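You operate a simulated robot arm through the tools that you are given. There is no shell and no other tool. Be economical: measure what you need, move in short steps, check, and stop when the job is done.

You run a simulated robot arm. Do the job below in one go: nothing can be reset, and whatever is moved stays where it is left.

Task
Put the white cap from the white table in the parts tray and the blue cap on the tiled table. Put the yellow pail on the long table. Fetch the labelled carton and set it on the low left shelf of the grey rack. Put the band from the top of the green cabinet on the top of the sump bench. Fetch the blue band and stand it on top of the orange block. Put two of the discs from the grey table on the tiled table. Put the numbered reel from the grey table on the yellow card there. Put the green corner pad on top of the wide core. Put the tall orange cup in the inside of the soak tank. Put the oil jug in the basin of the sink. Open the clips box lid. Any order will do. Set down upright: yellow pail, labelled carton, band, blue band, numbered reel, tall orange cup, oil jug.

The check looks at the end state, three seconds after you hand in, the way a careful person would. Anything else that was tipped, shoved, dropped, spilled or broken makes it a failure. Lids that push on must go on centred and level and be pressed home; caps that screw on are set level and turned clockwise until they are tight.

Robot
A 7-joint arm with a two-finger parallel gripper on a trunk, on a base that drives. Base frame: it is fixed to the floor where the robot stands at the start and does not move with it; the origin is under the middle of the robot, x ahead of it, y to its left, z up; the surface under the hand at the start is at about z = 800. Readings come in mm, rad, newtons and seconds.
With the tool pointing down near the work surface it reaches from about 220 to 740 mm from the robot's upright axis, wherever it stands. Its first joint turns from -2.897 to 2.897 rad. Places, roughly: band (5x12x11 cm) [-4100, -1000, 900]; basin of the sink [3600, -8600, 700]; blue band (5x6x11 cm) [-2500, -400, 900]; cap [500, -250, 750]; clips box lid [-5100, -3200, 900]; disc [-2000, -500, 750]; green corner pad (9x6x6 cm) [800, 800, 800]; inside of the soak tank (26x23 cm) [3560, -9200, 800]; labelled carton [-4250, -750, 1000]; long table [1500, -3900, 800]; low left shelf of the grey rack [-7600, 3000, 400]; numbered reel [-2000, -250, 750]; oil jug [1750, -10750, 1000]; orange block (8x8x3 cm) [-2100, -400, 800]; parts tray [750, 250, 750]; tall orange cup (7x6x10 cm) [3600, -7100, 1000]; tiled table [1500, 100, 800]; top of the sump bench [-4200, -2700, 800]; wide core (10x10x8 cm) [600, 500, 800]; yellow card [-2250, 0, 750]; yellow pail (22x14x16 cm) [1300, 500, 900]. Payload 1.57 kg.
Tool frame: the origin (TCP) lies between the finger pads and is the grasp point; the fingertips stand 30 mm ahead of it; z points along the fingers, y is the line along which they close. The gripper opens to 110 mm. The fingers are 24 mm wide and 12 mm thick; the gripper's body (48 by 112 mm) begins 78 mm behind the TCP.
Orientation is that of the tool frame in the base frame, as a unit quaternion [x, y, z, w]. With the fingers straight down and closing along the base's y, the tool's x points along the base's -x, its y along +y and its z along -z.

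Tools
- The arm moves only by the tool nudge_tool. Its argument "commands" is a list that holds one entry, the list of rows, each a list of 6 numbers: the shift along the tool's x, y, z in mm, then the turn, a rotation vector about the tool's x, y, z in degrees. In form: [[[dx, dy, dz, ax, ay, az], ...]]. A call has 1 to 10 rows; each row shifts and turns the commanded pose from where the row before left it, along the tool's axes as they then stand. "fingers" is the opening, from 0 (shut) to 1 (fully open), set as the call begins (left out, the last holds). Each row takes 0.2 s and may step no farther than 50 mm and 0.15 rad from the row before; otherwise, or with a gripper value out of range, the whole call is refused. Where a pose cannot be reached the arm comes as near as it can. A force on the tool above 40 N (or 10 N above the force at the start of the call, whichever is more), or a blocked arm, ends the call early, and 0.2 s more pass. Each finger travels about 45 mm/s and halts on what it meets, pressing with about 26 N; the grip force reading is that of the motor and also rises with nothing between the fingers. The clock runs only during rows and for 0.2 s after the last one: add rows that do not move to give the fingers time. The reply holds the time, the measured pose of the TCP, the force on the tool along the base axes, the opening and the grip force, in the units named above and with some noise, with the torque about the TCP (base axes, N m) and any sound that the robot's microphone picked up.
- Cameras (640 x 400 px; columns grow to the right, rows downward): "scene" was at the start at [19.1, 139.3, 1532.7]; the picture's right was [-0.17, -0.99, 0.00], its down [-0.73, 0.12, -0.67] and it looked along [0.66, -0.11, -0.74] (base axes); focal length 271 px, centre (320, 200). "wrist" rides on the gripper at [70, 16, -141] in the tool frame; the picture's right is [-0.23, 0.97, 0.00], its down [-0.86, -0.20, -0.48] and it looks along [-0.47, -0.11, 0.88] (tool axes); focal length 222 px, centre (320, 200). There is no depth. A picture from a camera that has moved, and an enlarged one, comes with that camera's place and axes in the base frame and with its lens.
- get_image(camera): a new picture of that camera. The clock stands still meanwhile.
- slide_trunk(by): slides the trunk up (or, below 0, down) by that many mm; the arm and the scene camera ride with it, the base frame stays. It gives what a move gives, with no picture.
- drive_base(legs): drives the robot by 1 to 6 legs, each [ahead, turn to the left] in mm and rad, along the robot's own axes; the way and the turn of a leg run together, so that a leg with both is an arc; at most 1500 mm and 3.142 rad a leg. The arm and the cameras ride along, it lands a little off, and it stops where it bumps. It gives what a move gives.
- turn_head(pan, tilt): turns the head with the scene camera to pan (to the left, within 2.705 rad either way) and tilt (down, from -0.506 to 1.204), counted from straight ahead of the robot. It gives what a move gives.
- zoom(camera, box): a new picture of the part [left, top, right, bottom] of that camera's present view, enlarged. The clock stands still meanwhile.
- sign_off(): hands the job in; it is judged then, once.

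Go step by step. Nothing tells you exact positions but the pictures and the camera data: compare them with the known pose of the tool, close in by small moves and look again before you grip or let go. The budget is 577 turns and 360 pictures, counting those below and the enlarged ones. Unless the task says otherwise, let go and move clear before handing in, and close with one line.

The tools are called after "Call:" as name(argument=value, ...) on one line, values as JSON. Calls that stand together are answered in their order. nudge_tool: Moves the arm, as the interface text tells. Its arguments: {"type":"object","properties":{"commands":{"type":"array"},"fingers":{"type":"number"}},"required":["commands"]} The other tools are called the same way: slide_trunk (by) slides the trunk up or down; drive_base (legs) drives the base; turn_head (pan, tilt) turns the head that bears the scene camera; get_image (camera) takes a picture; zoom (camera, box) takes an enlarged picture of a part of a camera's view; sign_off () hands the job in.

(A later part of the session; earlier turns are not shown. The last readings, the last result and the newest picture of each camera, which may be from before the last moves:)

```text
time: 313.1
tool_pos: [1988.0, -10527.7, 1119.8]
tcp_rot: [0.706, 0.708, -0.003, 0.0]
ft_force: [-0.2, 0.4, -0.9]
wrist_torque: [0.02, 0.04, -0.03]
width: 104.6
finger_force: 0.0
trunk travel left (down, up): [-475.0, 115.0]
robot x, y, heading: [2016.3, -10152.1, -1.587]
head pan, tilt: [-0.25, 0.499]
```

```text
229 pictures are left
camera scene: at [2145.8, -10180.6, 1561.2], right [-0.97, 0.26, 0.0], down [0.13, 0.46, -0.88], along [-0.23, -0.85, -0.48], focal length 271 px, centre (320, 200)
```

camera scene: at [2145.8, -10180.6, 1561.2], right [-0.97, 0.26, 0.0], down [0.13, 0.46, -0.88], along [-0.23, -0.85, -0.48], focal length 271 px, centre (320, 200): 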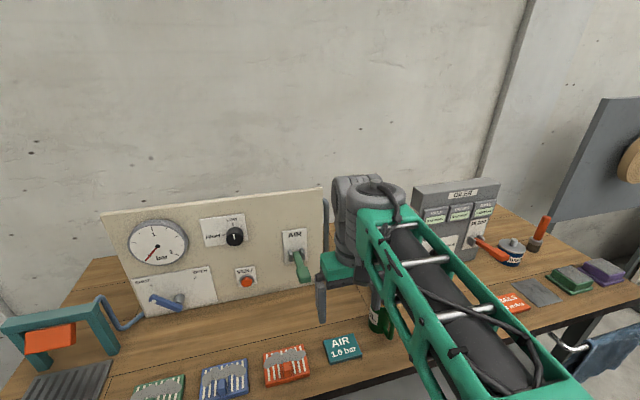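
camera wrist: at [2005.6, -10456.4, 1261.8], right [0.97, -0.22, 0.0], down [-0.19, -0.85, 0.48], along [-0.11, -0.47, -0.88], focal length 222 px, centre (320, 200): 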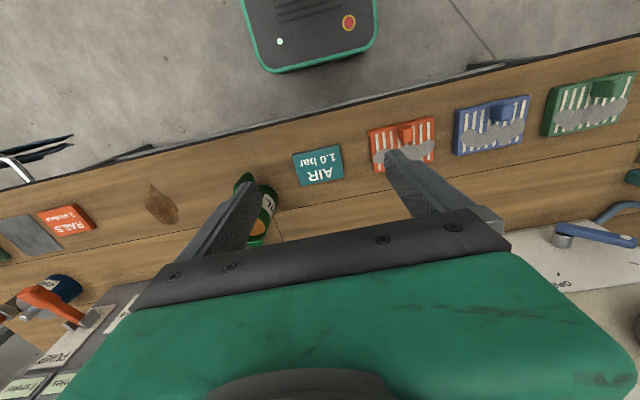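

Call:
nudge_tool(commands=[[[-10, -36, 0, 0, 0, 0], [-10, -36, 0, 0, 0, 0], [-10, -36, 0, 0, 0, 0], [-10, -36, 0, 0, 0, 0], [0, 0, 0, 0, 0, 0]]])

Call:
get_image(camera="wrist")

```text
time: 314.3
tool_pos: [1843.5, -10568.2, 1119.7]
tcp_rot: [0.706, 0.708, -0.003, 0.0]
ft_force: [-0.3, 0.4, 0.2]
wrist_torque: [0.0, 0.02, -0.02]
width: 104.6
finger_force: 0.0
trunk travel left (down, up): [-475.0, 115.0]
robot x, y, heading: [2012.0, -10149.4, -1.589]
head pan, tilt: [-0.25, 0.499]
```

```text
228 pictures are left
camera wrist: at [1860.9, -10497.9, 1262.0], right [0.97, -0.22, 0.0], down [-0.19, -0.85, 0.48], along [-0.11, -0.47, -0.88], focal length 222 px, centre (320, 200)
```

wrist: 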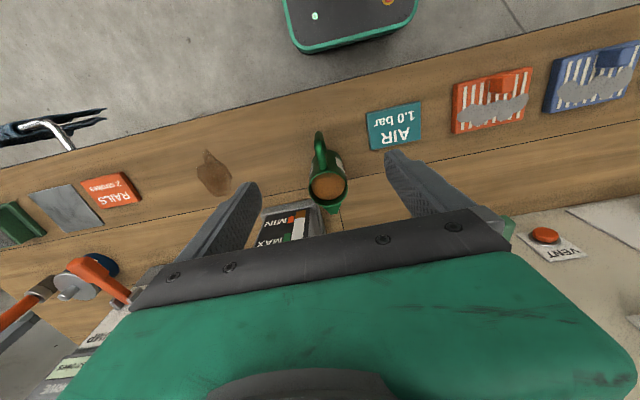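

Call:
nudge_tool(commands=[[[-38, -2, 0, 0, 0, 0], [-38, -2, 0, 0, 0, 0], [0, 0, 40, 0, 0, 0], [0, 0, 40, 0, 0, 0], [0, 0, 30, 0, 0, 0], [0, 0, 0, 0, 0, 0]]], fingers=0.85)

Call:
get_image(camera="wrist")

Call:
get_image(camera="scene")

```text
time: 315.7
tool_pos: [1837.7, -10643.5, 1010.6]
tcp_rot: [0.706, 0.708, -0.004, -0.001]
ft_force: [0.2, -0.1, 0.6]
wrist_torque: [-0.05, 0.01, 0.01]
width: 93.7
finger_force: 0.1
trunk travel left (down, up): [-475.0, 115.0]
robot x, y, heading: [2012.6, -10150.3, -1.585]
head pan, tilt: [-0.25, 0.499]
```

```text
227 pictures are left
camera wrist: at [1855.8, -10572.8, 1152.4], right [0.97, -0.22, 0.0], down [-0.19, -0.85, 0.48], along [-0.11, -0.47, -0.88], focal length 222 px, centre (320, 200)
```

wrist: 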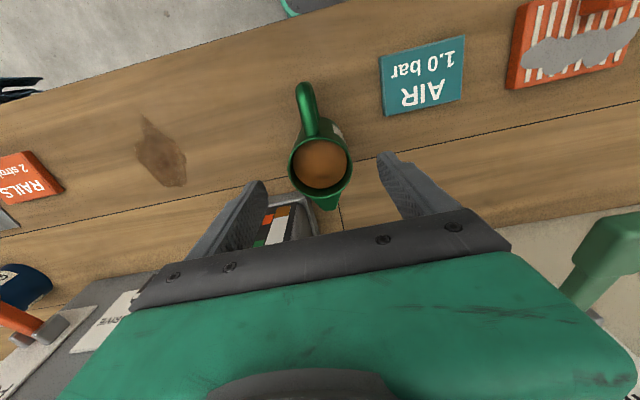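

```text
226 pictures are left
camera scene: at [2145.6, -10180.5, 1561.2], right [-0.97, 0.26, 0.0], down [0.13, 0.46, -0.88], along [-0.23, -0.85, -0.48], focal length 271 px, centre (320, 200)
```

scene: 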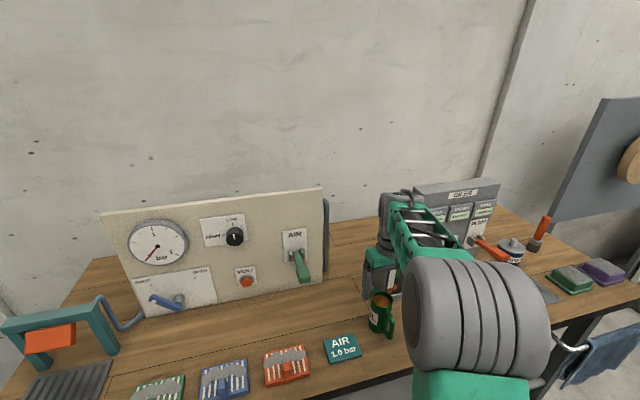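

Call:
nudge_tool(commands=[[[0, 1, 35, 0, 0, 0], [0, 0, 35, 0, 0, 0], [0, 0, 30, 0, 0, 0], [0, 0, 0, 0, 0, 0]]])

Call:
zoom(camera="wrist", box=[200, 60, 460, 250])

Call:
zoom(camera="scene", box=[340, 230, 440, 360])

```text
time: 316.7
tool_pos: [1840.1, -10644.6, 908.3]
tcp_rot: [0.706, 0.709, -0.003, -0.001]
ft_force: [0.1, -0.3, 0.3]
wrist_torque: [-0.02, 0.01, 0.01]
width: 93.3
finger_force: 0.0
trunk travel left (down, up): [-475.0, 115.0]
robot x, y, heading: [2011.8, -10149.9, -1.583]
head pan, tilt: [-0.25, 0.499]
```

```text
2.11 times, centred on (330, 155) of wrist
camera zoom: at [1857.7, -10574.1, 1050.9], right [0.97, -0.22, 0.0], down [-0.19, -0.85, 0.48], along [-0.11, -0.47, -0.88], focal length 468 px, centre (299, 295)
```

zoom: 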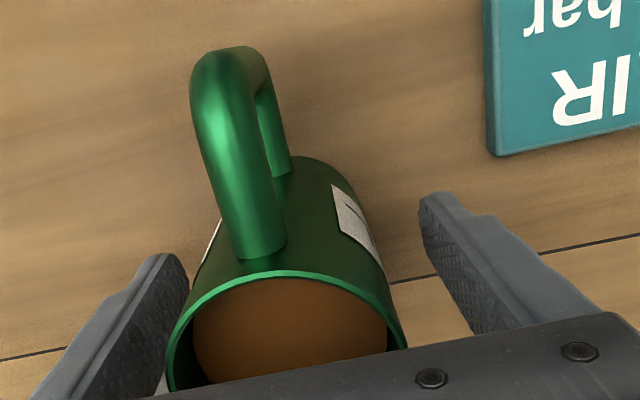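

```text
3.08 times, centred on (390, 295) of scene
camera zoom: at [2145.7, -10180.6, 1561.2], right [-0.97, 0.26, 0.0], down [0.13, 0.46, -0.88], along [-0.23, -0.85, -0.48], focal length 833 px, centre (105, -92)
```

zoom: 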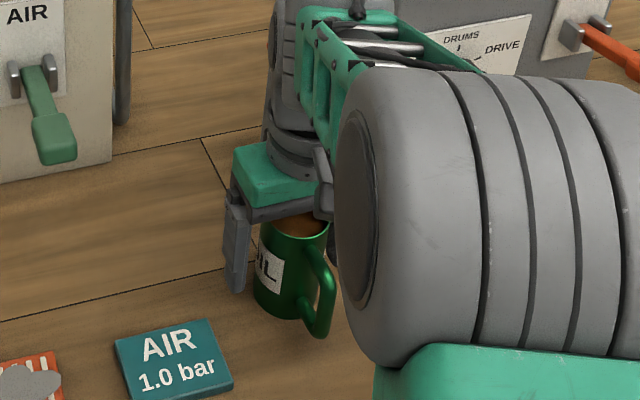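

Call:
nudge_tool(commands=[[[0, -3, 3, 0, 0, 0], [0, 0, 0, 0, 0, 0], [0, 0, 0, 0, 0, 0], [0, 0, 0, 0, 0, 0], [0, 0, 0, 0, 0, 0]]], fingers=0.45)

Call:
nudge_tool(commands=[[[0, 0, -6, 0, 0, 0], [0, 0, 0, 0, 0, 0]]])

Call:
zoom(camera="wrist", box=[200, 60, 460, 250])

```text
time: 317.9
tool_pos: [1837.1, -10645.2, 908.6]
tcp_rot: [0.706, 0.708, -0.003, 0.0]
ft_force: [2.1, 0.1, 1.8]
wrist_torque: [-0.03, -0.24, -0.01]
width: 55.6
finger_force: 26.3
trunk travel left (down, up): [-475.0, 115.0]
robot x, y, heading: [2015.5, -10142.6, -1.585]
head pan, tilt: [-0.25, 0.499]
```

```text
time: 318.5
tool_pos: [1837.7, -10643.6, 915.1]
tcp_rot: [0.706, 0.708, -0.003, -0.001]
ft_force: [-0.1, 0.5, -2.3]
wrist_torque: [-0.03, 0.02, 0.02]
width: 55.6
finger_force: 26.0
trunk travel left (down, up): [-475.0, 115.0]
robot x, y, heading: [2014.8, -10147.9, -1.585]
head pan, tilt: [-0.25, 0.499]
```

```text
2.11 times, centred on (330, 155) of wrist
camera zoom: at [1854.3, -10573.4, 1056.3], right [0.97, -0.22, 0.0], down [-0.19, -0.85, 0.48], along [-0.11, -0.47, -0.88], focal length 468 px, centre (299, 295)
```

zoom: 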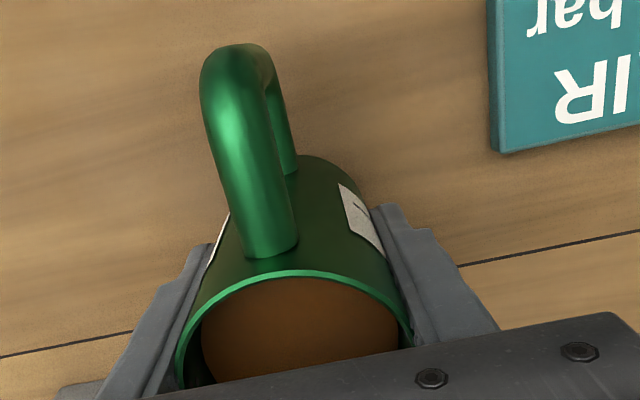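

The jug is held level. Lifting gently and drawing it back.

Call:
nudge_tool(commands=[[[0, 0, -12, 0, 0, 0], [0, 0, -20, 0, 0, 0], [0, 0, -25, 0, 0, 0], [0, 0, -25, 0, 0, 0], [0, 0, -25, 0, 0, 0], [0, 0, -25, 0, 0, 0], [10, 0, -15, 0, 0, 0], [20, 0, 0, 0, 0, 0], [20, 0, 0, 0, 0, 0], [20, 0, 0, 0, 0, 0]]])

Call:
nudge_tool(commands=[[[20, 0, 0, 0, 0, 0], [20, 0, 0, 0, 0, 0], [20, 10, 0, 0, 0, 0], [15, 15, 0, 0, 0, 0], [10, 20, 0, 0, 0, 0], [10, 20, 0, 0, 0, 0], [5, 20, 0, 0, 0, 0]]])

Call:
drive_base(legs=[[-400, 0]])

Call:
get_image(camera="wrist")

```text
time: 320.7
tool_pos: [1836.0, -10574.3, 1063.5]
tcp_rot: [0.706, 0.708, -0.004, -0.001]
ft_force: [-0.5, 0.0, -3.1]
wrist_torque: [-0.02, 0.0, 0.0]
width: 55.6
finger_force: 26.0
trunk travel left (down, up): [-475.0, 115.0]
robot x, y, heading: [2014.3, -10141.7, -1.583]
head pan, tilt: [-0.25, 0.499]
```

```text
time: 322.3
tool_pos: [1925.0, -10472.2, 1061.9]
tcp_rot: [0.706, 0.708, -0.003, -0.001]
ft_force: [-1.1, 0.7, -2.6]
wrist_torque: [-0.02, 0.0, 0.0]
width: 55.9
finger_force: 25.6
trunk travel left (down, up): [-475.0, 115.0]
robot x, y, heading: [2009.7, -10149.5, -1.584]
head pan, tilt: [-0.25, 0.499]
```

```text
time: 324.8
tool_pos: [1930.5, -10059.3, 1062.7]
tcp_rot: [0.703, 0.711, -0.003, -0.001]
ft_force: [-0.6, -0.6, -1.7]
wrist_torque: [-0.04, -0.02, 0.0]
width: 55.5
finger_force: 25.8
trunk travel left (down, up): [-475.0, 115.0]
robot x, y, heading: [2021.7, -9735.9, -1.575]
head pan, tilt: [-0.25, 0.499]
```

```text
222 pictures are left
camera wrist: at [1947.6, -9989.0, 1204.5], right [0.98, -0.22, 0.0], down [-0.19, -0.86, 0.48], along [-0.11, -0.47, -0.88], focal length 222 px, centre (320, 200)
```

wrist: 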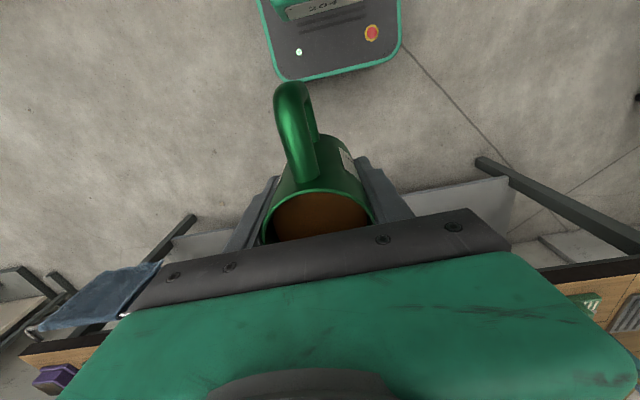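

Call:
drive_base(legs=[[0, 1.575], [400, 0], [0, 1.571], [1100, 0], [0, -1.571]])

Call:
turn_head(pan=0.0, tilt=0.6)

Call:
get_image(camera="scene")

```text
time: 344.0
tool_pos: [2723.3, -8732.4, 1063.0]
tcp_rot: [-0.024, 1.0, -0.002, 0.002]
ft_force: [-0.2, 0.1, -3.2]
wrist_torque: [-0.01, -0.04, 0.0]
width: 55.8
finger_force: 25.7
trunk travel left (down, up): [-475.0, 115.0]
robot x, y, heading: [2394.7, -8655.1, 0.03]
head pan, tilt: [-0.25, 0.499]
```

```text
time: 344.8
tool_pos: [2722.4, -8731.7, 1062.4]
tcp_rot: [-0.025, 1.0, -0.003, 0.002]
ft_force: [-0.8, 0.0, -2.3]
wrist_torque: [-0.01, -0.05, -0.01]
width: 55.7
finger_force: 26.1
trunk travel left (down, up): [-475.0, 115.0]
robot x, y, heading: [2395.5, -8656.4, 0.031]
head pan, tilt: [0.0, 0.6]
```

```text
221 pictures are left
camera scene: at [2419.4, -8504.7, 1552.1], right [0.03, -1.0, 0.0], down [-0.56, -0.02, -0.83], along [0.82, 0.03, -0.56], focal length 271 px, centre (320, 200)
```

scene: 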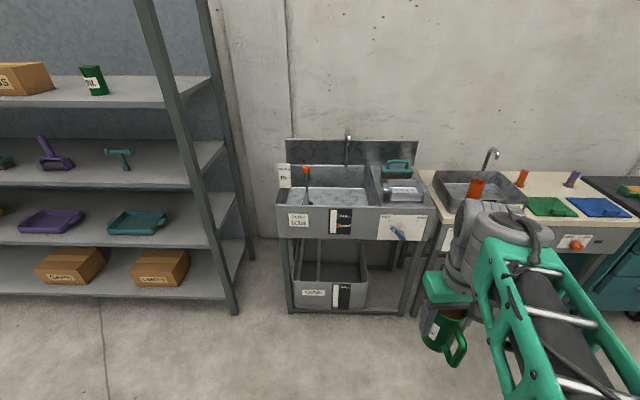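

Call:
zoom(camera="scene", box=[265, 125, 445, 245])

Call:
drive_base(legs=[[320, 0]])

Call:
turn_head(pan=0.1, tilt=0.75)

Call:
get_image(camera="scene")

```text
3.33 times, centred on (355, 185) of scene
camera zoom: at [2419.4, -8504.7, 1552.1], right [0.03, -1.0, 0.0], down [-0.56, -0.02, -0.83], along [0.82, 0.03, -0.56], focal length 902 px, centre (203, 250)
```

zoom: 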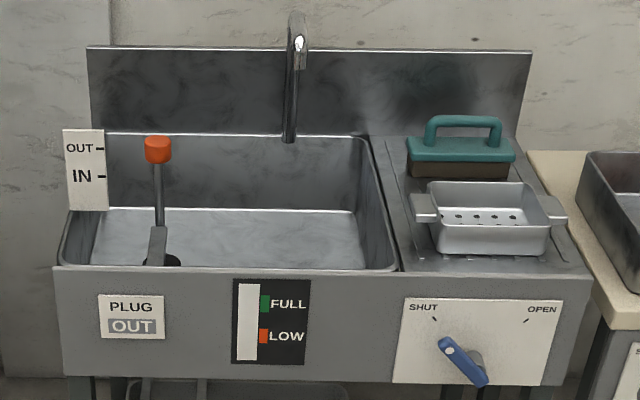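

```text
time: 346.9
tool_pos: [3043.1, -8726.8, 1063.3]
tcp_rot: [-0.02, 1.0, -0.003, 0.002]
ft_force: [0.2, 0.7, -3.1]
wrist_torque: [0.01, -0.02, 0.01]
width: 55.6
finger_force: 25.9
trunk travel left (down, up): [-475.0, 115.0]
robot x, y, heading: [2719.4, -8650.6, 0.022]
head pan, tilt: [0.0, 0.6]
```

```text
time: 347.6
tool_pos: [3043.5, -8726.5, 1062.3]
tcp_rot: [-0.02, 1.0, -0.004, 0.003]
ft_force: [-0.2, 0.0, -2.7]
wrist_torque: [0.02, 0.03, 0.0]
width: 55.6
finger_force: 26.2
trunk travel left (down, up): [-475.0, 115.0]
robot x, y, heading: [2714.9, -8645.7, 0.026]
head pan, tilt: [0.099, 0.75]
```

```text
219 pictures are left
camera scene: at [2735.8, -8488.4, 1539.3], right [0.12, -0.99, 0.0], down [-0.68, -0.08, -0.73], along [0.73, 0.09, -0.68], focal length 271 px, centre (320, 200)
```

scene: 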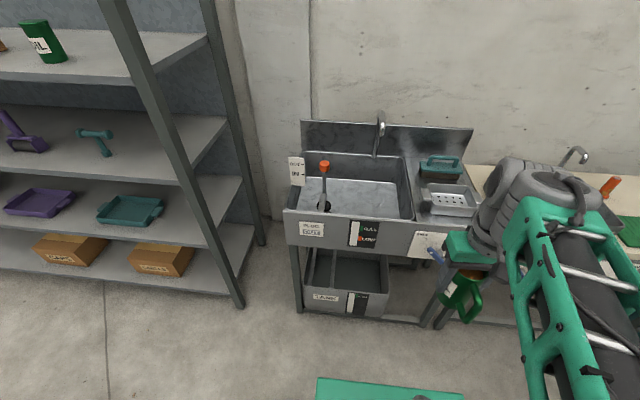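

Call:
drive_base(legs=[[190, -0.02]])

Call:
nudge_tool(commands=[[[0, 22, 0, 0, 0, 0], [0, 22, 0, 0, 0, 0], [0, 22, 0, 0, 0, 0], [0, 22, 0, 0, 0, 0], [0, 22, 0, 0, 0, 0], [-25, 0, 0, 0, 0, 0], [-25, 0, 0, 0, 0, 0], [-25, 0, 0, 0, 0, 0], [0, 0, 0, 0, 0, 0]]])

Call:
get_image(camera="wrist")

Call:
get_image(camera="scene")

```text
time: 349.1
tool_pos: [3234.9, -8731.4, 1062.8]
tcp_rot: [-0.01, 1.0, -0.002, 0.002]
ft_force: [-1.2, -0.2, -2.5]
wrist_torque: [-0.04, -0.05, 0.0]
width: 55.2
finger_force: 26.1
trunk travel left (down, up): [-475.0, 115.0]
robot x, y, heading: [2910.0, -8648.0, 0.002]
head pan, tilt: [0.099, 0.75]
```

```text
time: 351.1
tool_pos: [3306.8, -8620.4, 1060.6]
tcp_rot: [-0.009, 1.0, -0.003, 0.002]
ft_force: [-0.4, -0.4, -2.8]
wrist_torque: [0.01, 0.01, 0.02]
width: 55.5
finger_force: 25.7
trunk travel left (down, up): [-475.0, 115.0]
robot x, y, heading: [2906.9, -8648.1, 0.007]
head pan, tilt: [0.099, 0.75]
```

```text
218 pictures are left
camera wrist: at [3237.7, -8604.1, 1202.8], right [0.21, 0.98, 0.0], down [0.86, -0.18, 0.48], along [0.47, -0.1, -0.88], focal length 222 px, centre (320, 200)
```

wrist: 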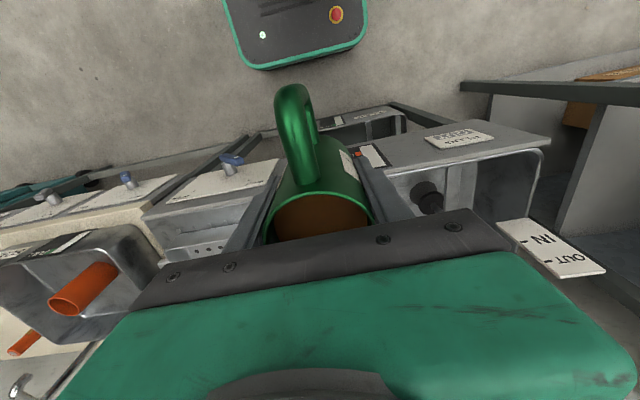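

```text
217 pictures are left
camera scene: at [2931.1, -8486.4, 1539.2], right [0.1, -0.99, 0.0], down [-0.68, -0.07, -0.73], along [0.73, 0.07, -0.68], focal length 271 px, centre (320, 200)
```

scene: 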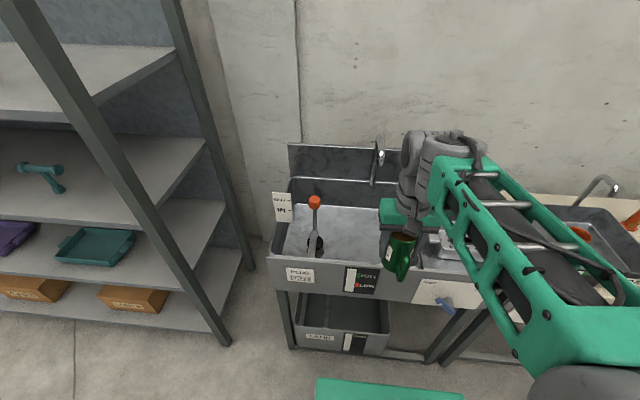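

Basin: rim ≈880, floor ≈780, x 3375–3735, y −8721…−8290. I bring the jug over (3500,−8590).

Call:
nudge_tool(commands=[[[-25, 4, 0, 0, 0, 0], [-25, 4, 0, 0, 0, 0], [-25, 4, 0, 0, 0, 0], [-25, 4, 0, 0, 0, 0], [-25, 4, 0, 0, 0, 0], [-25, 4, 0, 0, 0, 0], [-25, 4, 0, 0, 0, 0], [-18, 4, 0, 0, 0, 0], [0, 0, 0, 0, 0, 0]]])

Call:
get_image(camera="wrist")

Call:
get_image(camera="scene")

```text
time: 353.1
tool_pos: [3500.5, -8581.2, 1063.7]
tcp_rot: [-0.01, 1.0, -0.002, 0.001]
ft_force: [-0.2, -0.6, -2.1]
wrist_torque: [0.01, -0.02, 0.01]
width: 55.3
finger_force: 26.5
trunk travel left (down, up): [-475.0, 115.0]
robot x, y, heading: [2908.0, -8646.6, -0.001]
head pan, tilt: [0.099, 0.75]
```

```text
216 pictures are left
camera wrist: at [3429.7, -8566.3, 1205.9], right [0.21, 0.98, -0.01], down [0.86, -0.18, 0.48], along [0.47, -0.1, -0.88], focal length 222 px, centre (320, 200)
```

wrist: 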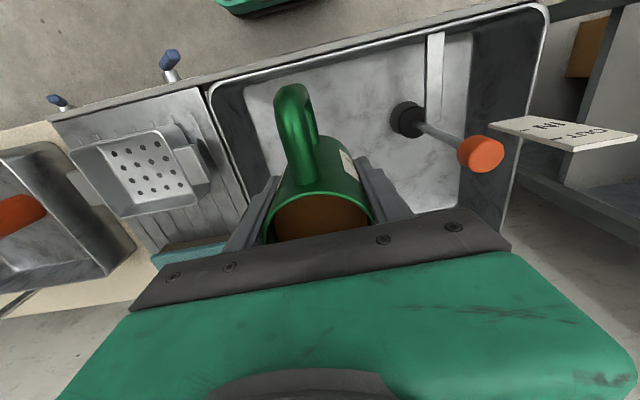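

```text
215 pictures are left
camera scene: at [2931.0, -8486.3, 1539.2], right [0.1, -0.99, 0.0], down [-0.68, -0.07, -0.73], along [0.73, 0.07, -0.68], focal length 271 px, centre (320, 200)
```

scene: 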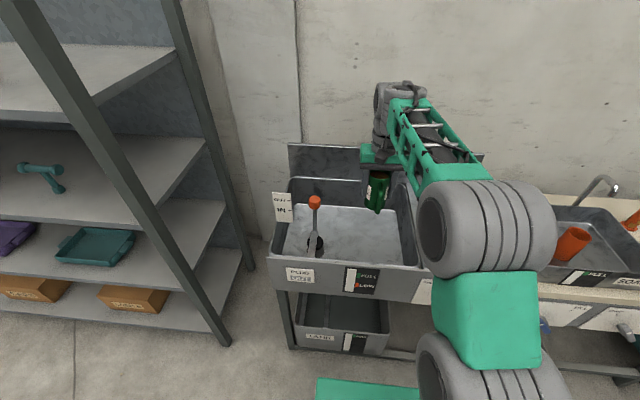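

Call:
nudge_tool(commands=[[[0, 0, 25, 0, 0, 0], [0, 0, 25, 0, 0, 0], [0, 0, 25, 0, 0, 0], [0, 0, 25, 0, 0, 0], [0, 0, 25, 0, 0, 0], [0, 0, 25, 0, 0, 0], [0, 0, 20, 0, 0, 0], [0, 0, 0, 0, 0, 0]]])

Call:
get_image(camera="wrist")

Call:
zoom(camera="scene", box=[260, 130, 440, 290])

```text
time: 354.9
tool_pos: [3499.1, -8583.3, 891.2]
tcp_rot: [-0.01, 1.0, -0.002, 0.002]
ft_force: [0.3, 0.2, -2.8]
wrist_torque: [-0.03, -0.02, -0.03]
width: 55.7
finger_force: 25.7
trunk travel left (down, up): [-475.0, 115.0]
robot x, y, heading: [2908.3, -8648.4, 0.001]
head pan, tilt: [0.099, 0.75]
```

```text
214 pictures are left
camera wrist: at [3427.6, -8567.3, 1033.4], right [0.21, 0.98, 0.0], down [0.86, -0.18, 0.48], along [0.47, -0.1, -0.88], focal length 222 px, centre (320, 200)
```

wrist: 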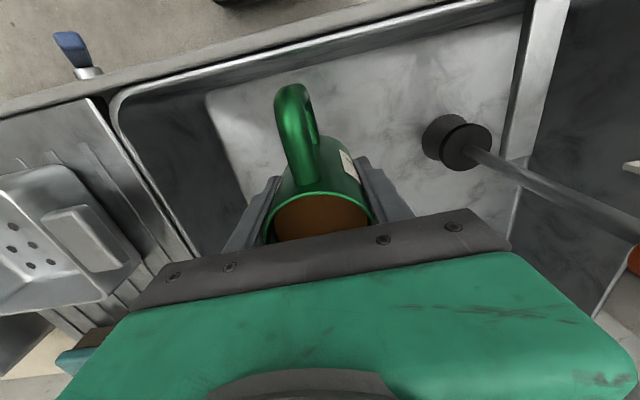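

```text
2.50 times, centred on (350, 210) of scene
camera zoom: at [2931.1, -8486.3, 1539.2], right [0.1, -0.99, 0.0], down [-0.68, -0.07, -0.73], along [0.73, 0.07, -0.68], focal length 677 px, centre (245, 175)
```

zoom: 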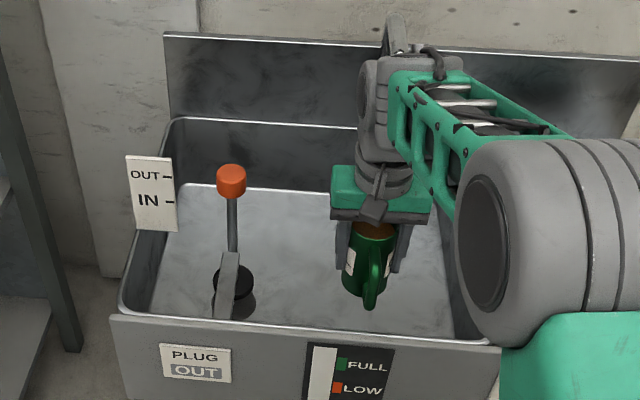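

Call:
nudge_tool(commands=[[[0, 0, 15, 0, 0, 0], [0, 0, 15, 0, 0, 0], [0, 0, 10, 0, 0, 0], [0, 0, 0, 0, 0, 0]]])

Call:
zoom(camera="scene", box=[260, 130, 440, 290])

```text
time: 355.9
tool_pos: [3497.9, -8586.5, 851.3]
tcp_rot: [-0.01, 1.0, -0.002, 0.001]
ft_force: [-0.2, -0.7, -3.3]
wrist_torque: [-0.04, 0.0, 0.02]
width: 55.8
finger_force: 25.9
trunk travel left (down, up): [-475.0, 115.0]
robot x, y, heading: [2909.5, -8643.6, 0.002]
head pan, tilt: [0.099, 0.75]
```

```text
2.50 times, centred on (350, 210) of scene
camera zoom: at [2931.0, -8486.3, 1539.2], right [0.1, -0.99, 0.0], down [-0.68, -0.07, -0.73], along [0.73, 0.07, -0.68], focal length 677 px, centre (245, 175)
```

zoom: 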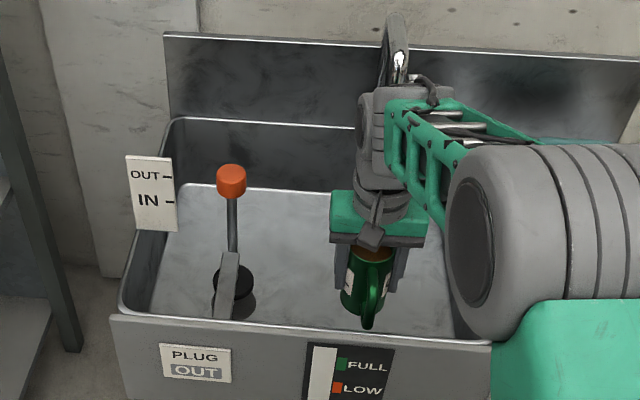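

Call:
nudge_tool(commands=[[[0, 0, 10, 0, 0, 0], [0, 0, 5, 0, 0, 0], [0, 0, 0, 0, 0, 0]]])

Call:
nudge_tool(commands=[[[0, 0, 5, 0, 0, 0], [0, 0, 0, 0, 0, 0]]])

Call:
nudge_tool(commands=[[[0, 0, 4, 0, 0, 0], [0, 0, 0, 0, 0, 0]]])

Call:
zoom(camera="scene", box=[260, 130, 440, 290])

```text
time: 356.8
tool_pos: [3499.8, -8584.7, 838.3]
tcp_rot: [-0.01, 1.0, -0.002, 0.002]
ft_force: [-0.6, 0.7, -2.9]
wrist_torque: [0.01, -0.06, 0.02]
width: 55.7
finger_force: 26.0
trunk travel left (down, up): [-475.0, 115.0]
robot x, y, heading: [2906.9, -8647.5, 0.004]
head pan, tilt: [0.099, 0.75]
```

```text
time: 357.4
tool_pos: [3498.6, -8586.3, 833.8]
tcp_rot: [-0.01, 1.0, -0.002, 0.002]
ft_force: [-0.2, -1.3, -2.6]
wrist_torque: [0.02, -0.01, 0.0]
width: 55.4
finger_force: 26.2
trunk travel left (down, up): [-475.0, 115.0]
robot x, y, heading: [2906.2, -8646.7, -0.002]
head pan, tilt: [0.099, 0.75]
```

```text
time: 357.9
tool_pos: [3500.2, -8586.8, 829.2]
tcp_rot: [-0.01, 1.0, -0.003, 0.002]
ft_force: [-0.1, 0.1, -2.3]
wrist_torque: [-0.02, 0.0, -0.01]
width: 55.6
finger_force: 26.2
trunk travel left (down, up): [-475.0, 115.0]
robot x, y, heading: [2907.7, -8645.2, -0.001]
head pan, tilt: [0.099, 0.75]
```

```text
2.50 times, centred on (350, 210) of scene
camera zoom: at [2931.0, -8486.3, 1539.2], right [0.1, -0.99, 0.0], down [-0.68, -0.07, -0.73], along [0.73, 0.07, -0.68], focal length 677 px, centre (245, 175)
```

zoom: 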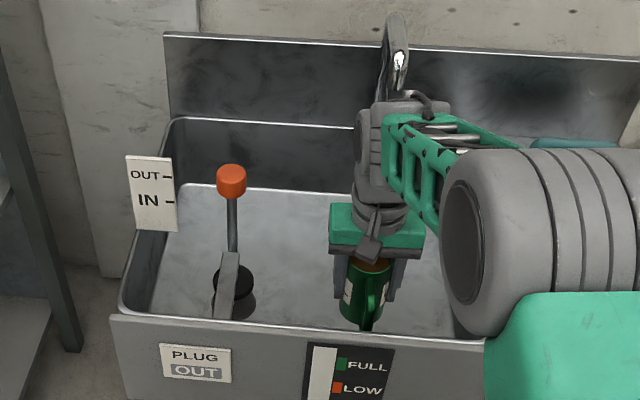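

Call:
nudge_tool(commands=[[[0, 0, 3, 0, 0, 0], [0, 0, 3, 0, 0, 0], [0, 0, 0, 0, 0, 0]]])

Call:
nudge_tool(commands=[[[0, 0, 3, 0, 0, 0], [0, 0, 3, 0, 0, 0], [0, 0, 0, 0, 0, 0]]])

Call:
nudge_tool(commands=[[[0, 0, 3, 0, 0, 0], [0, 0, 3, 0, 0, 0], [0, 0, 0, 0, 0, 0]]])

Call:
get_image(camera="wrist")

```text
time: 358.8
tool_pos: [3498.5, -8584.5, 822.7]
tcp_rot: [-0.009, 1.0, -0.002, 0.001]
ft_force: [-0.2, 1.1, -2.3]
wrist_torque: [-0.02, 0.03, 0.04]
width: 55.5
finger_force: 26.9
trunk travel left (down, up): [-475.0, 115.0]
robot x, y, heading: [2908.7, -8647.9, 0.004]
head pan, tilt: [0.099, 0.75]
```

```text
time: 359.6
tool_pos: [3499.6, -8584.7, 817.3]
tcp_rot: [-0.009, 1.0, -0.003, 0.002]
ft_force: [-0.8, -0.6, -2.3]
wrist_torque: [0.01, -0.03, 0.0]
width: 55.9
finger_force: 25.8
trunk travel left (down, up): [-475.0, 115.0]
robot x, y, heading: [2903.3, -8647.9, -0.002]
head pan, tilt: [0.099, 0.75]
```

```text
time: 360.4
tool_pos: [3500.3, -8584.7, 811.4]
tcp_rot: [-0.009, 1.0, -0.002, 0.003]
ft_force: [-0.5, -0.4, -2.5]
wrist_torque: [0.01, -0.01, 0.03]
width: 55.1
finger_force: 26.3
trunk travel left (down, up): [-475.0, 115.0]
robot x, y, heading: [2908.7, -8645.4, 0.002]
head pan, tilt: [0.099, 0.75]
```

```text
210 pictures are left
camera wrist: at [3429.7, -8568.4, 952.4], right [0.21, 0.98, 0.0], down [0.86, -0.18, 0.48], along [0.47, -0.1, -0.88], focal length 222 px, centre (320, 200)
```

wrist: 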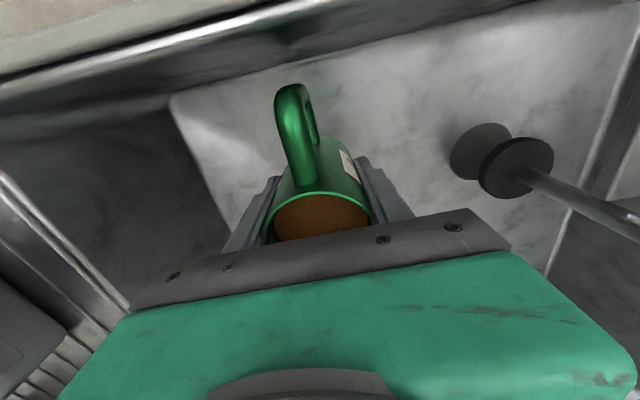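

Floor is near z≈697, so about 50 mm to go. Continuing down.

Call:
nudge_tool(commands=[[[0, 0, 10, 0, 0, 0], [0, 0, 10, 0, 0, 0], [0, 0, 10, 0, 0, 0], [0, 0, 0, 0, 0, 0]]])

Call:
get_image(camera="wrist")

Call:
zoom(camera="scene", box=[260, 130, 440, 290])

```text
time: 361.4
tool_pos: [3500.7, -8584.2, 782.7]
tcp_rot: [-0.009, 1.0, -0.002, 0.0]
ft_force: [0.5, -0.6, -2.5]
wrist_torque: [-0.02, -0.02, 0.01]
width: 55.6
finger_force: 25.6
trunk travel left (down, up): [-475.0, 115.0]
robot x, y, heading: [2909.2, -8650.0, -0.002]
head pan, tilt: [0.099, 0.75]
```

```text
209 pictures are left
camera wrist: at [3430.2, -8568.6, 924.4], right [0.21, 0.98, -0.01], down [0.86, -0.18, 0.48], along [0.47, -0.1, -0.88], focal length 222 px, centre (320, 200)
```

wrist: 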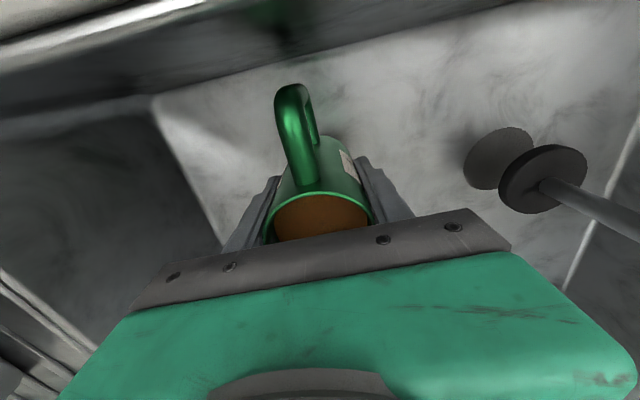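

```text
2.50 times, centred on (350, 210) of scene
camera zoom: at [2931.0, -8486.3, 1539.2], right [0.1, -0.99, 0.0], down [-0.68, -0.07, -0.73], along [0.73, 0.07, -0.68], focal length 677 px, centre (245, 175)
```

zoom: 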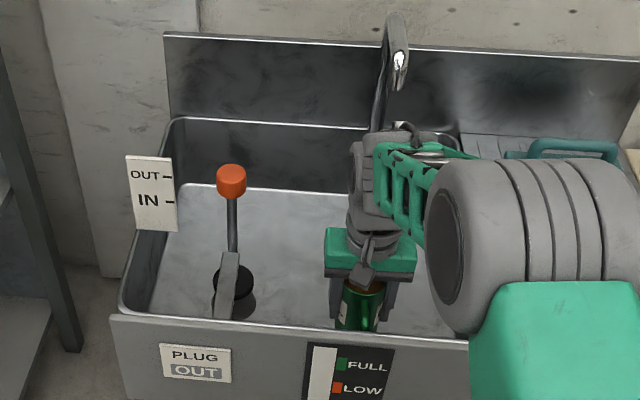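

Call:
nudge_tool(commands=[[[0, 0, 5, 0, 0, 0], [0, 0, 4, 0, 0, 0], [0, 0, 0, 0, 0, 0]]])

Call:
nudge_tool(commands=[[[0, 0, 3, 0, 0, 0], [0, 0, 3, 0, 0, 0], [0, 0, 0, 0, 0, 0]]])

Call:
nudge_tool(commands=[[[0, 0, 3, 0, 0, 0], [0, 0, 0, 0, 0, 0]]])

```text
time: 362.1
tool_pos: [3501.2, -8585.1, 773.9]
tcp_rot: [-0.011, 1.0, -0.002, 0.001]
ft_force: [0.8, 0.3, -2.5]
wrist_torque: [0.02, -0.01, 0.01]
width: 55.9
finger_force: 25.6
trunk travel left (down, up): [-475.0, 115.0]
robot x, y, heading: [2908.4, -8647.6, -0.001]
head pan, tilt: [0.099, 0.75]
```

```text
time: 362.9
tool_pos: [3500.1, -8586.1, 767.5]
tcp_rot: [-0.01, 1.0, -0.002, 0.002]
ft_force: [-0.8, 0.8, -2.4]
wrist_torque: [0.02, -0.03, 0.0]
width: 55.5
finger_force: 25.8
trunk travel left (down, up): [-475.0, 115.0]
robot x, y, heading: [2906.1, -8645.0, 0.001]
head pan, tilt: [0.099, 0.75]
```

```text
time: 363.6
tool_pos: [3499.3, -8586.0, 763.4]
tcp_rot: [-0.009, 1.0, -0.003, 0.001]
ft_force: [-0.8, -0.6, -2.5]
wrist_torque: [-0.01, -0.02, 0.02]
width: 55.7
finger_force: 26.1
trunk travel left (down, up): [-475.0, 115.0]
robot x, y, heading: [2907.7, -8648.2, 0.006]
head pan, tilt: [0.099, 0.75]
```

Call:
nudge_tool(commands=[[[0, 0, 3, 0, 0, 0], [0, 0, 0, 0, 0, 0]]])

Call:
nudge_tool(commands=[[[0, 0, 3, 0, 0, 0], [0, 0, 0, 0, 0, 0]]])

Call:
nudge_tool(commands=[[[0, 0, 3, 0, 0, 0], [0, 0, 0, 0, 0, 0]]])

```text
time: 364.1
tool_pos: [3500.8, -8585.5, 760.4]
tcp_rot: [-0.009, 1.0, -0.003, 0.002]
ft_force: [0.1, 0.3, -3.3]
wrist_torque: [-0.05, -0.08, 0.0]
width: 55.5
finger_force: 26.5
trunk travel left (down, up): [-475.0, 115.0]
robot x, y, heading: [2905.7, -8645.6, 0.002]
head pan, tilt: [0.099, 0.75]
```

```text
time: 364.8
tool_pos: [3500.8, -8583.8, 757.9]
tcp_rot: [-0.009, 1.0, -0.003, 0.001]
ft_force: [0.6, -0.2, -2.5]
wrist_torque: [0.03, -0.03, -0.02]
width: 55.5
finger_force: 26.3
trunk travel left (down, up): [-475.0, 115.0]
robot x, y, heading: [2907.8, -8646.3, -0.004]
head pan, tilt: [0.099, 0.75]
```

```text
time: 365.4
tool_pos: [3500.2, -8585.7, 757.1]
tcp_rot: [-0.011, 1.0, -0.002, 0.005]
ft_force: [-3.0, -0.9, 16.8]
wrist_torque: [0.48, 0.23, 0.09]
width: 55.5
finger_force: 26.2
trunk travel left (down, up): [-475.0, 115.0]
robot x, y, heading: [2906.4, -8648.9, 0.003]
head pan, tilt: [0.099, 0.75]
```

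Contact with the basin floor. Relieve slightly, open, and rise straight.

Call:
nudge_tool(commands=[[[0, 0, -1.5, 0, 0, 0], [0, 0, 0, 0, 0, 0], [0, 0, 0, 0, 0, 0], [0, 0, 0, 0, 0, 0]]], fingers=0.85)

Call:
nudge_tool(commands=[[[0, 0, -20, 0, 0, 0], [0, 0, -30, 0, 0, 0], [0, 0, -40, 0, 0, 0], [0, 0, -40, 0, 0, 0], [0, 0, -40, 0, 0, 0], [0, 0, -40, 0, 0, 0], [0, 0, -40, 0, 0, 0], [20, 0, -40, 0, 0, 0]]])

Call:
get_image(camera="wrist")

```text
time: 366.4
tool_pos: [3500.8, -8585.3, 757.1]
tcp_rot: [-0.01, 1.0, -0.003, 0.002]
ft_force: [0.6, -0.6, 0.0]
wrist_torque: [-0.01, 0.02, 0.0]
width: 93.6
finger_force: 0.1
trunk travel left (down, up): [-475.0, 115.0]
robot x, y, heading: [2902.2, -8645.8, -0.001]
head pan, tilt: [0.099, 0.75]
```

```text
time: 368.1
tool_pos: [3479.8, -8583.1, 1045.4]
tcp_rot: [-0.011, 1.0, -0.003, 0.001]
ft_force: [0.3, -0.7, 0.4]
wrist_torque: [-0.02, 0.01, -0.01]
width: 93.5
finger_force: 0.1
trunk travel left (down, up): [-475.0, 115.0]
robot x, y, heading: [2911.6, -8648.6, -0.0]
head pan, tilt: [0.099, 0.75]
```

```text
207 pictures are left
camera wrist: at [3409.7, -8567.7, 1188.2], right [0.21, 0.98, 0.0], down [0.86, -0.18, 0.48], along [0.47, -0.1, -0.88], focal length 222 px, centre (320, 200)
```

wrist: 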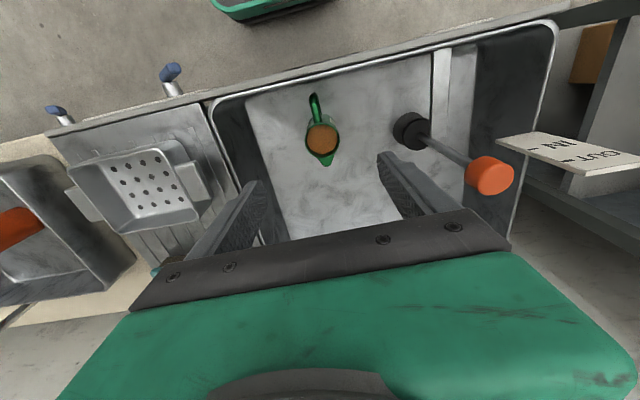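

The oil jug stands in the basin. Now back north and west to the grey table; retract arm and drive.

Call:
nudge_tool(commands=[[[45, 0, -5, 0, 0, 0], [45, 0, -5, 0, 0, 0], [45, 0, -5, 0, 0, 0], [40, 0, -5, 0, 0, 0]]])

Call:
drive_base(legs=[[-350, 0], [0, 1.571], [1400, 0], [1400, 0], [1400, 0]])

```text
time: 369.1
tool_pos: [3300.7, -8585.8, 1065.7]
tcp_rot: [-0.01, 1.0, -0.002, 0.002]
ft_force: [-0.4, 0.2, 0.1]
wrist_torque: [0.0, 0.0, 0.0]
width: 93.5
finger_force: 0.0
trunk travel left (down, up): [-475.0, 115.0]
robot x, y, heading: [2909.8, -8647.0, 0.001]
head pan, tilt: [0.099, 0.75]
```

```text
time: 394.8
tool_pos: [2498.9, -4094.9, 1065.8]
tcp_rot: [0.714, -0.7, 0.0, -0.003]
ft_force: [0.2, 0.9, 0.0]
wrist_torque: [-0.03, -0.02, 0.04]
width: 93.5
finger_force: 0.1
trunk travel left (down, up): [-475.0, 115.0]
robot x, y, heading: [2562.2, -4490.2, 1.568]
head pan, tilt: [0.099, 0.75]
```

Call:
drive_base(legs=[[1500, 0], [1500, 0], [190, 0], [0, 1.571], [1500, 0], [1400, 0]])

Call:
turn_head(pan=0.0, tilt=0.4)

Call:
get_image(camera="scene")

```text
time: 427.9
tool_pos: [-672.1, -1288.1, 1064.8]
tcp_rot: [1.0, -0.009, -0.001, -0.003]
ft_force: [-0.2, -0.3, -0.3]
wrist_torque: [0.0, -0.01, -0.02]
width: 93.6
finger_force: 0.2
trunk travel left (down, up): [-475.0, 115.0]
robot x, y, heading: [-276.9, -1238.9, 3.104]
head pan, tilt: [0.099, 0.75]
```

```text
time: 428.7
tool_pos: [-671.3, -1288.5, 1065.9]
tcp_rot: [1.0, -0.009, -0.002, -0.003]
ft_force: [-0.5, 0.2, 0.3]
wrist_torque: [0.0, -0.04, 0.02]
width: 93.5
finger_force: 0.1
trunk travel left (down, up): [-475.0, 115.0]
robot x, y, heading: [-276.8, -1238.8, 3.106]
head pan, tilt: [0.0, 0.4]
```

```text
206 pictures are left
camera scene: at [-312.1, -1397.5, 1570.3], right [0.04, 1.0, 0.0], down [0.39, -0.01, -0.92], along [-0.92, 0.03, -0.39], focal length 271 px, centre (320, 200)
```

scene: 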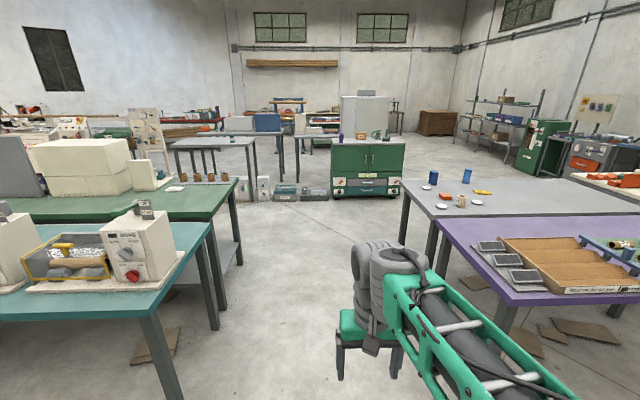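

Call:
zoom(camera="scene", box=[395, 155, 535, 235])

Call:
zoom(camera="scene", box=[320, 90, 420, 200])

```text
4.57 times, centred on (465, 195) of scene
camera zoom: at [-312.1, -1397.5, 1570.3], right [0.04, 1.0, 0.0], down [0.39, -0.01, -0.92], along [-0.92, 0.03, -0.39], focal length 1237 px, centre (-343, 223)
```

zoom: 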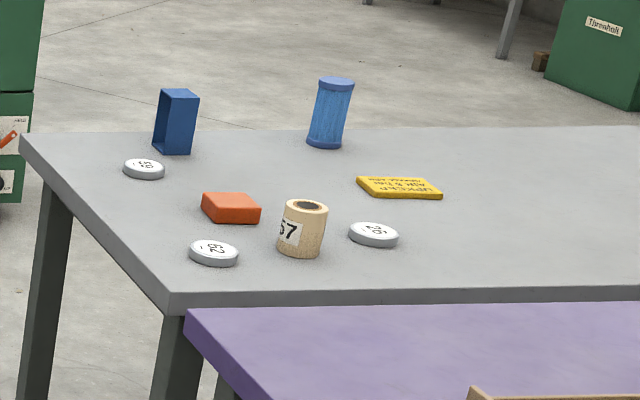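

```text
3.64 times, centred on (370, 145) of scene
camera zoom: at [-312.1, -1397.5, 1570.3], right [0.04, 1.0, 0.0], down [0.39, -0.01, -0.92], along [-0.92, 0.03, -0.39], focal length 984 px, centre (138, 400)
```

zoom: 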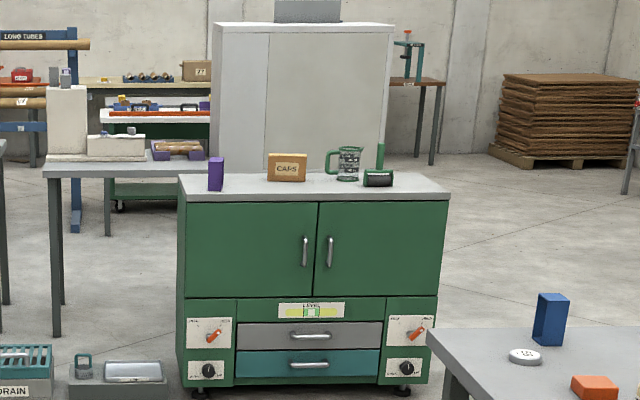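

Now everything on the grey table is identified: discs 62, 39, 26, reel 57, orange block, blue band, yellow card. I drive to the table's south side.

Call:
drive_base(legs=[[900, 0.015], [950, 0], [0, -1.55]])

Call:
turn_head(pan=0.0, tilt=0.75)

Call:
get_image(camera="scene")

```text
time: 441.8
tool_pos: [-2180.5, -801.8, 1066.0]
tcp_rot: [0.708, -0.706, 0.001, -0.003]
ft_force: [0.0, 0.4, 0.6]
wrist_torque: [0.0, 0.01, -0.04]
width: 93.7
finger_force: 0.0
trunk travel left (down, up): [-475.0, 115.0]
robot x, y, heading: [-2125.1, -1198.8, 1.556]
head pan, tilt: [0.0, 0.4]
```

```text
time: 442.6
tool_pos: [-2180.5, -802.7, 1065.1]
tcp_rot: [0.708, -0.706, 0.001, -0.003]
ft_force: [-0.3, 0.3, -0.1]
wrist_torque: [-0.02, -0.01, 0.0]
width: 93.7
finger_force: 0.1
trunk travel left (down, up): [-475.0, 115.0]
robot x, y, heading: [-2121.4, -1195.2, 1.558]
head pan, tilt: [0.0, 0.75]
```

```text
203 pictures are left
camera scene: at [-2278.4, -1175.4, 1539.3], right [1.0, -0.01, 0.0], down [-0.01, -0.68, -0.73], along [0.01, 0.73, -0.68], focal length 271 px, centre (320, 200)
```

scene: 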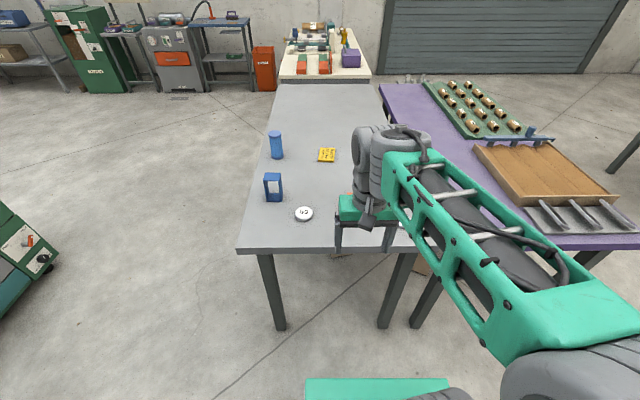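

Call:
drive_base(legs=[[230, 0.013]])

Call:
nudge_tool(commands=[[[0, 40, 0, 0, 0, 0], [0, 40, 0, 0, 0, 0], [0, 40, 0, 0, 0, 0], [-10, 40, 0, 0, 0, 0], [-20, 40, 0, 0, 0, 0], [-20, 40, 0, 0, 0, 0], [-25, 30, 0, 0, 0, 0]]])

Call:
get_image(camera="wrist")

Call:
get_image(camera="scene")

```text
time: 444.4
tool_pos: [-2183.0, -572.6, 1065.8]
tcp_rot: [0.712, -0.702, 0.0, -0.003]
ft_force: [0.2, -0.2, 0.2]
wrist_torque: [0.01, -0.02, 0.02]
width: 93.5
finger_force: 0.0
trunk travel left (down, up): [-475.0, 115.0]
robot x, y, heading: [-2123.5, -967.8, 1.564]
head pan, tilt: [0.0, 0.75]
```

```text
time: 446.0
tool_pos: [-2454.0, -500.5, 1069.5]
tcp_rot: [0.712, -0.702, 0.0, -0.003]
ft_force: [0.2, 0.0, 0.0]
wrist_torque: [-0.02, -0.01, 0.05]
width: 93.6
finger_force: 0.0
trunk travel left (down, up): [-475.0, 115.0]
robot x, y, heading: [-2126.0, -965.0, 1.566]
head pan, tilt: [0.0, 0.75]
```

```text
202 pictures are left
camera wrist: at [-2470.1, -571.3, 1212.1], right [-0.98, 0.21, 0.0], down [0.19, 0.86, 0.48], along [0.11, 0.47, -0.88], focal length 222 px, centre (320, 200)
```

wrist: 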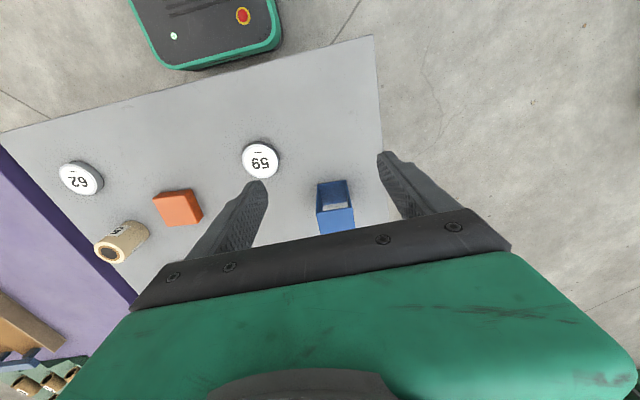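

```text
201 pictures are left
camera scene: at [-2277.1, -945.7, 1539.2], right [1.0, 0.0, 0.0], down [0.0, -0.68, -0.73], along [0.0, 0.73, -0.68], focal length 271 px, centre (320, 200)
```

scene: 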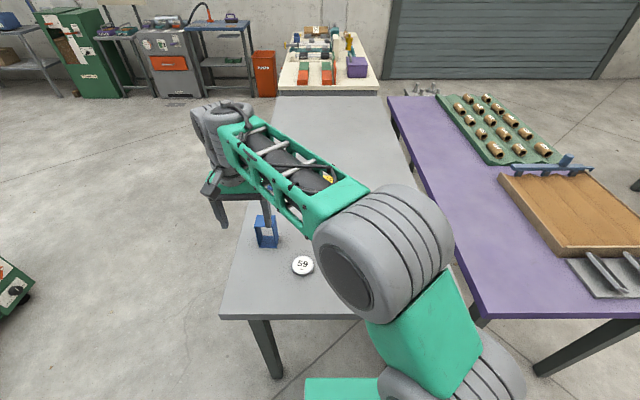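

Call:
zoom(camera="wrist", box=[270, 150, 400, 250])

Call:
zoom(camera="scene", box=[220, 190, 330, 290])

```text
4.00 times, centred on (335, 200) of wrist
camera zoom: at [-2470.1, -571.3, 1212.1], right [-0.98, 0.21, 0.0], down [0.19, 0.86, 0.48], along [0.11, 0.47, -0.88], focal length 888 px, centre (260, 200)
```

zoom: 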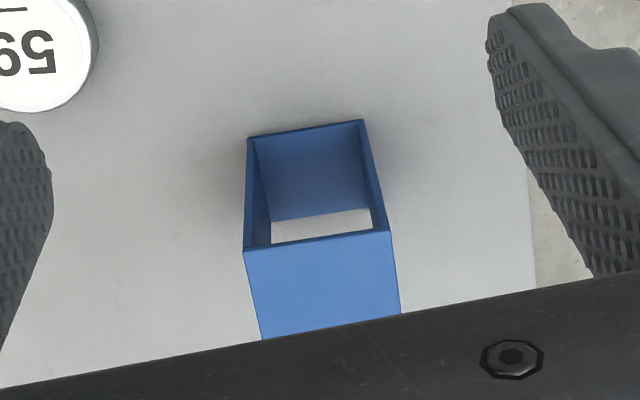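

```text
4.00 times, centred on (275, 240) of scene
camera zoom: at [-2277.1, -945.7, 1539.2], right [1.0, 0.0, 0.0], down [0.0, -0.68, -0.73], along [0.0, 0.73, -0.68], focal length 1083 px, centre (500, 40)
```

zoom: 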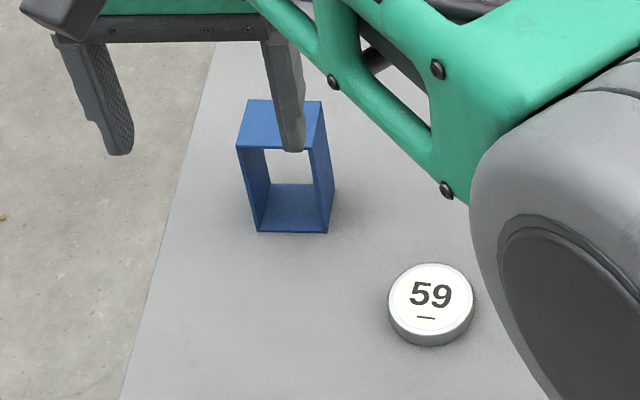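

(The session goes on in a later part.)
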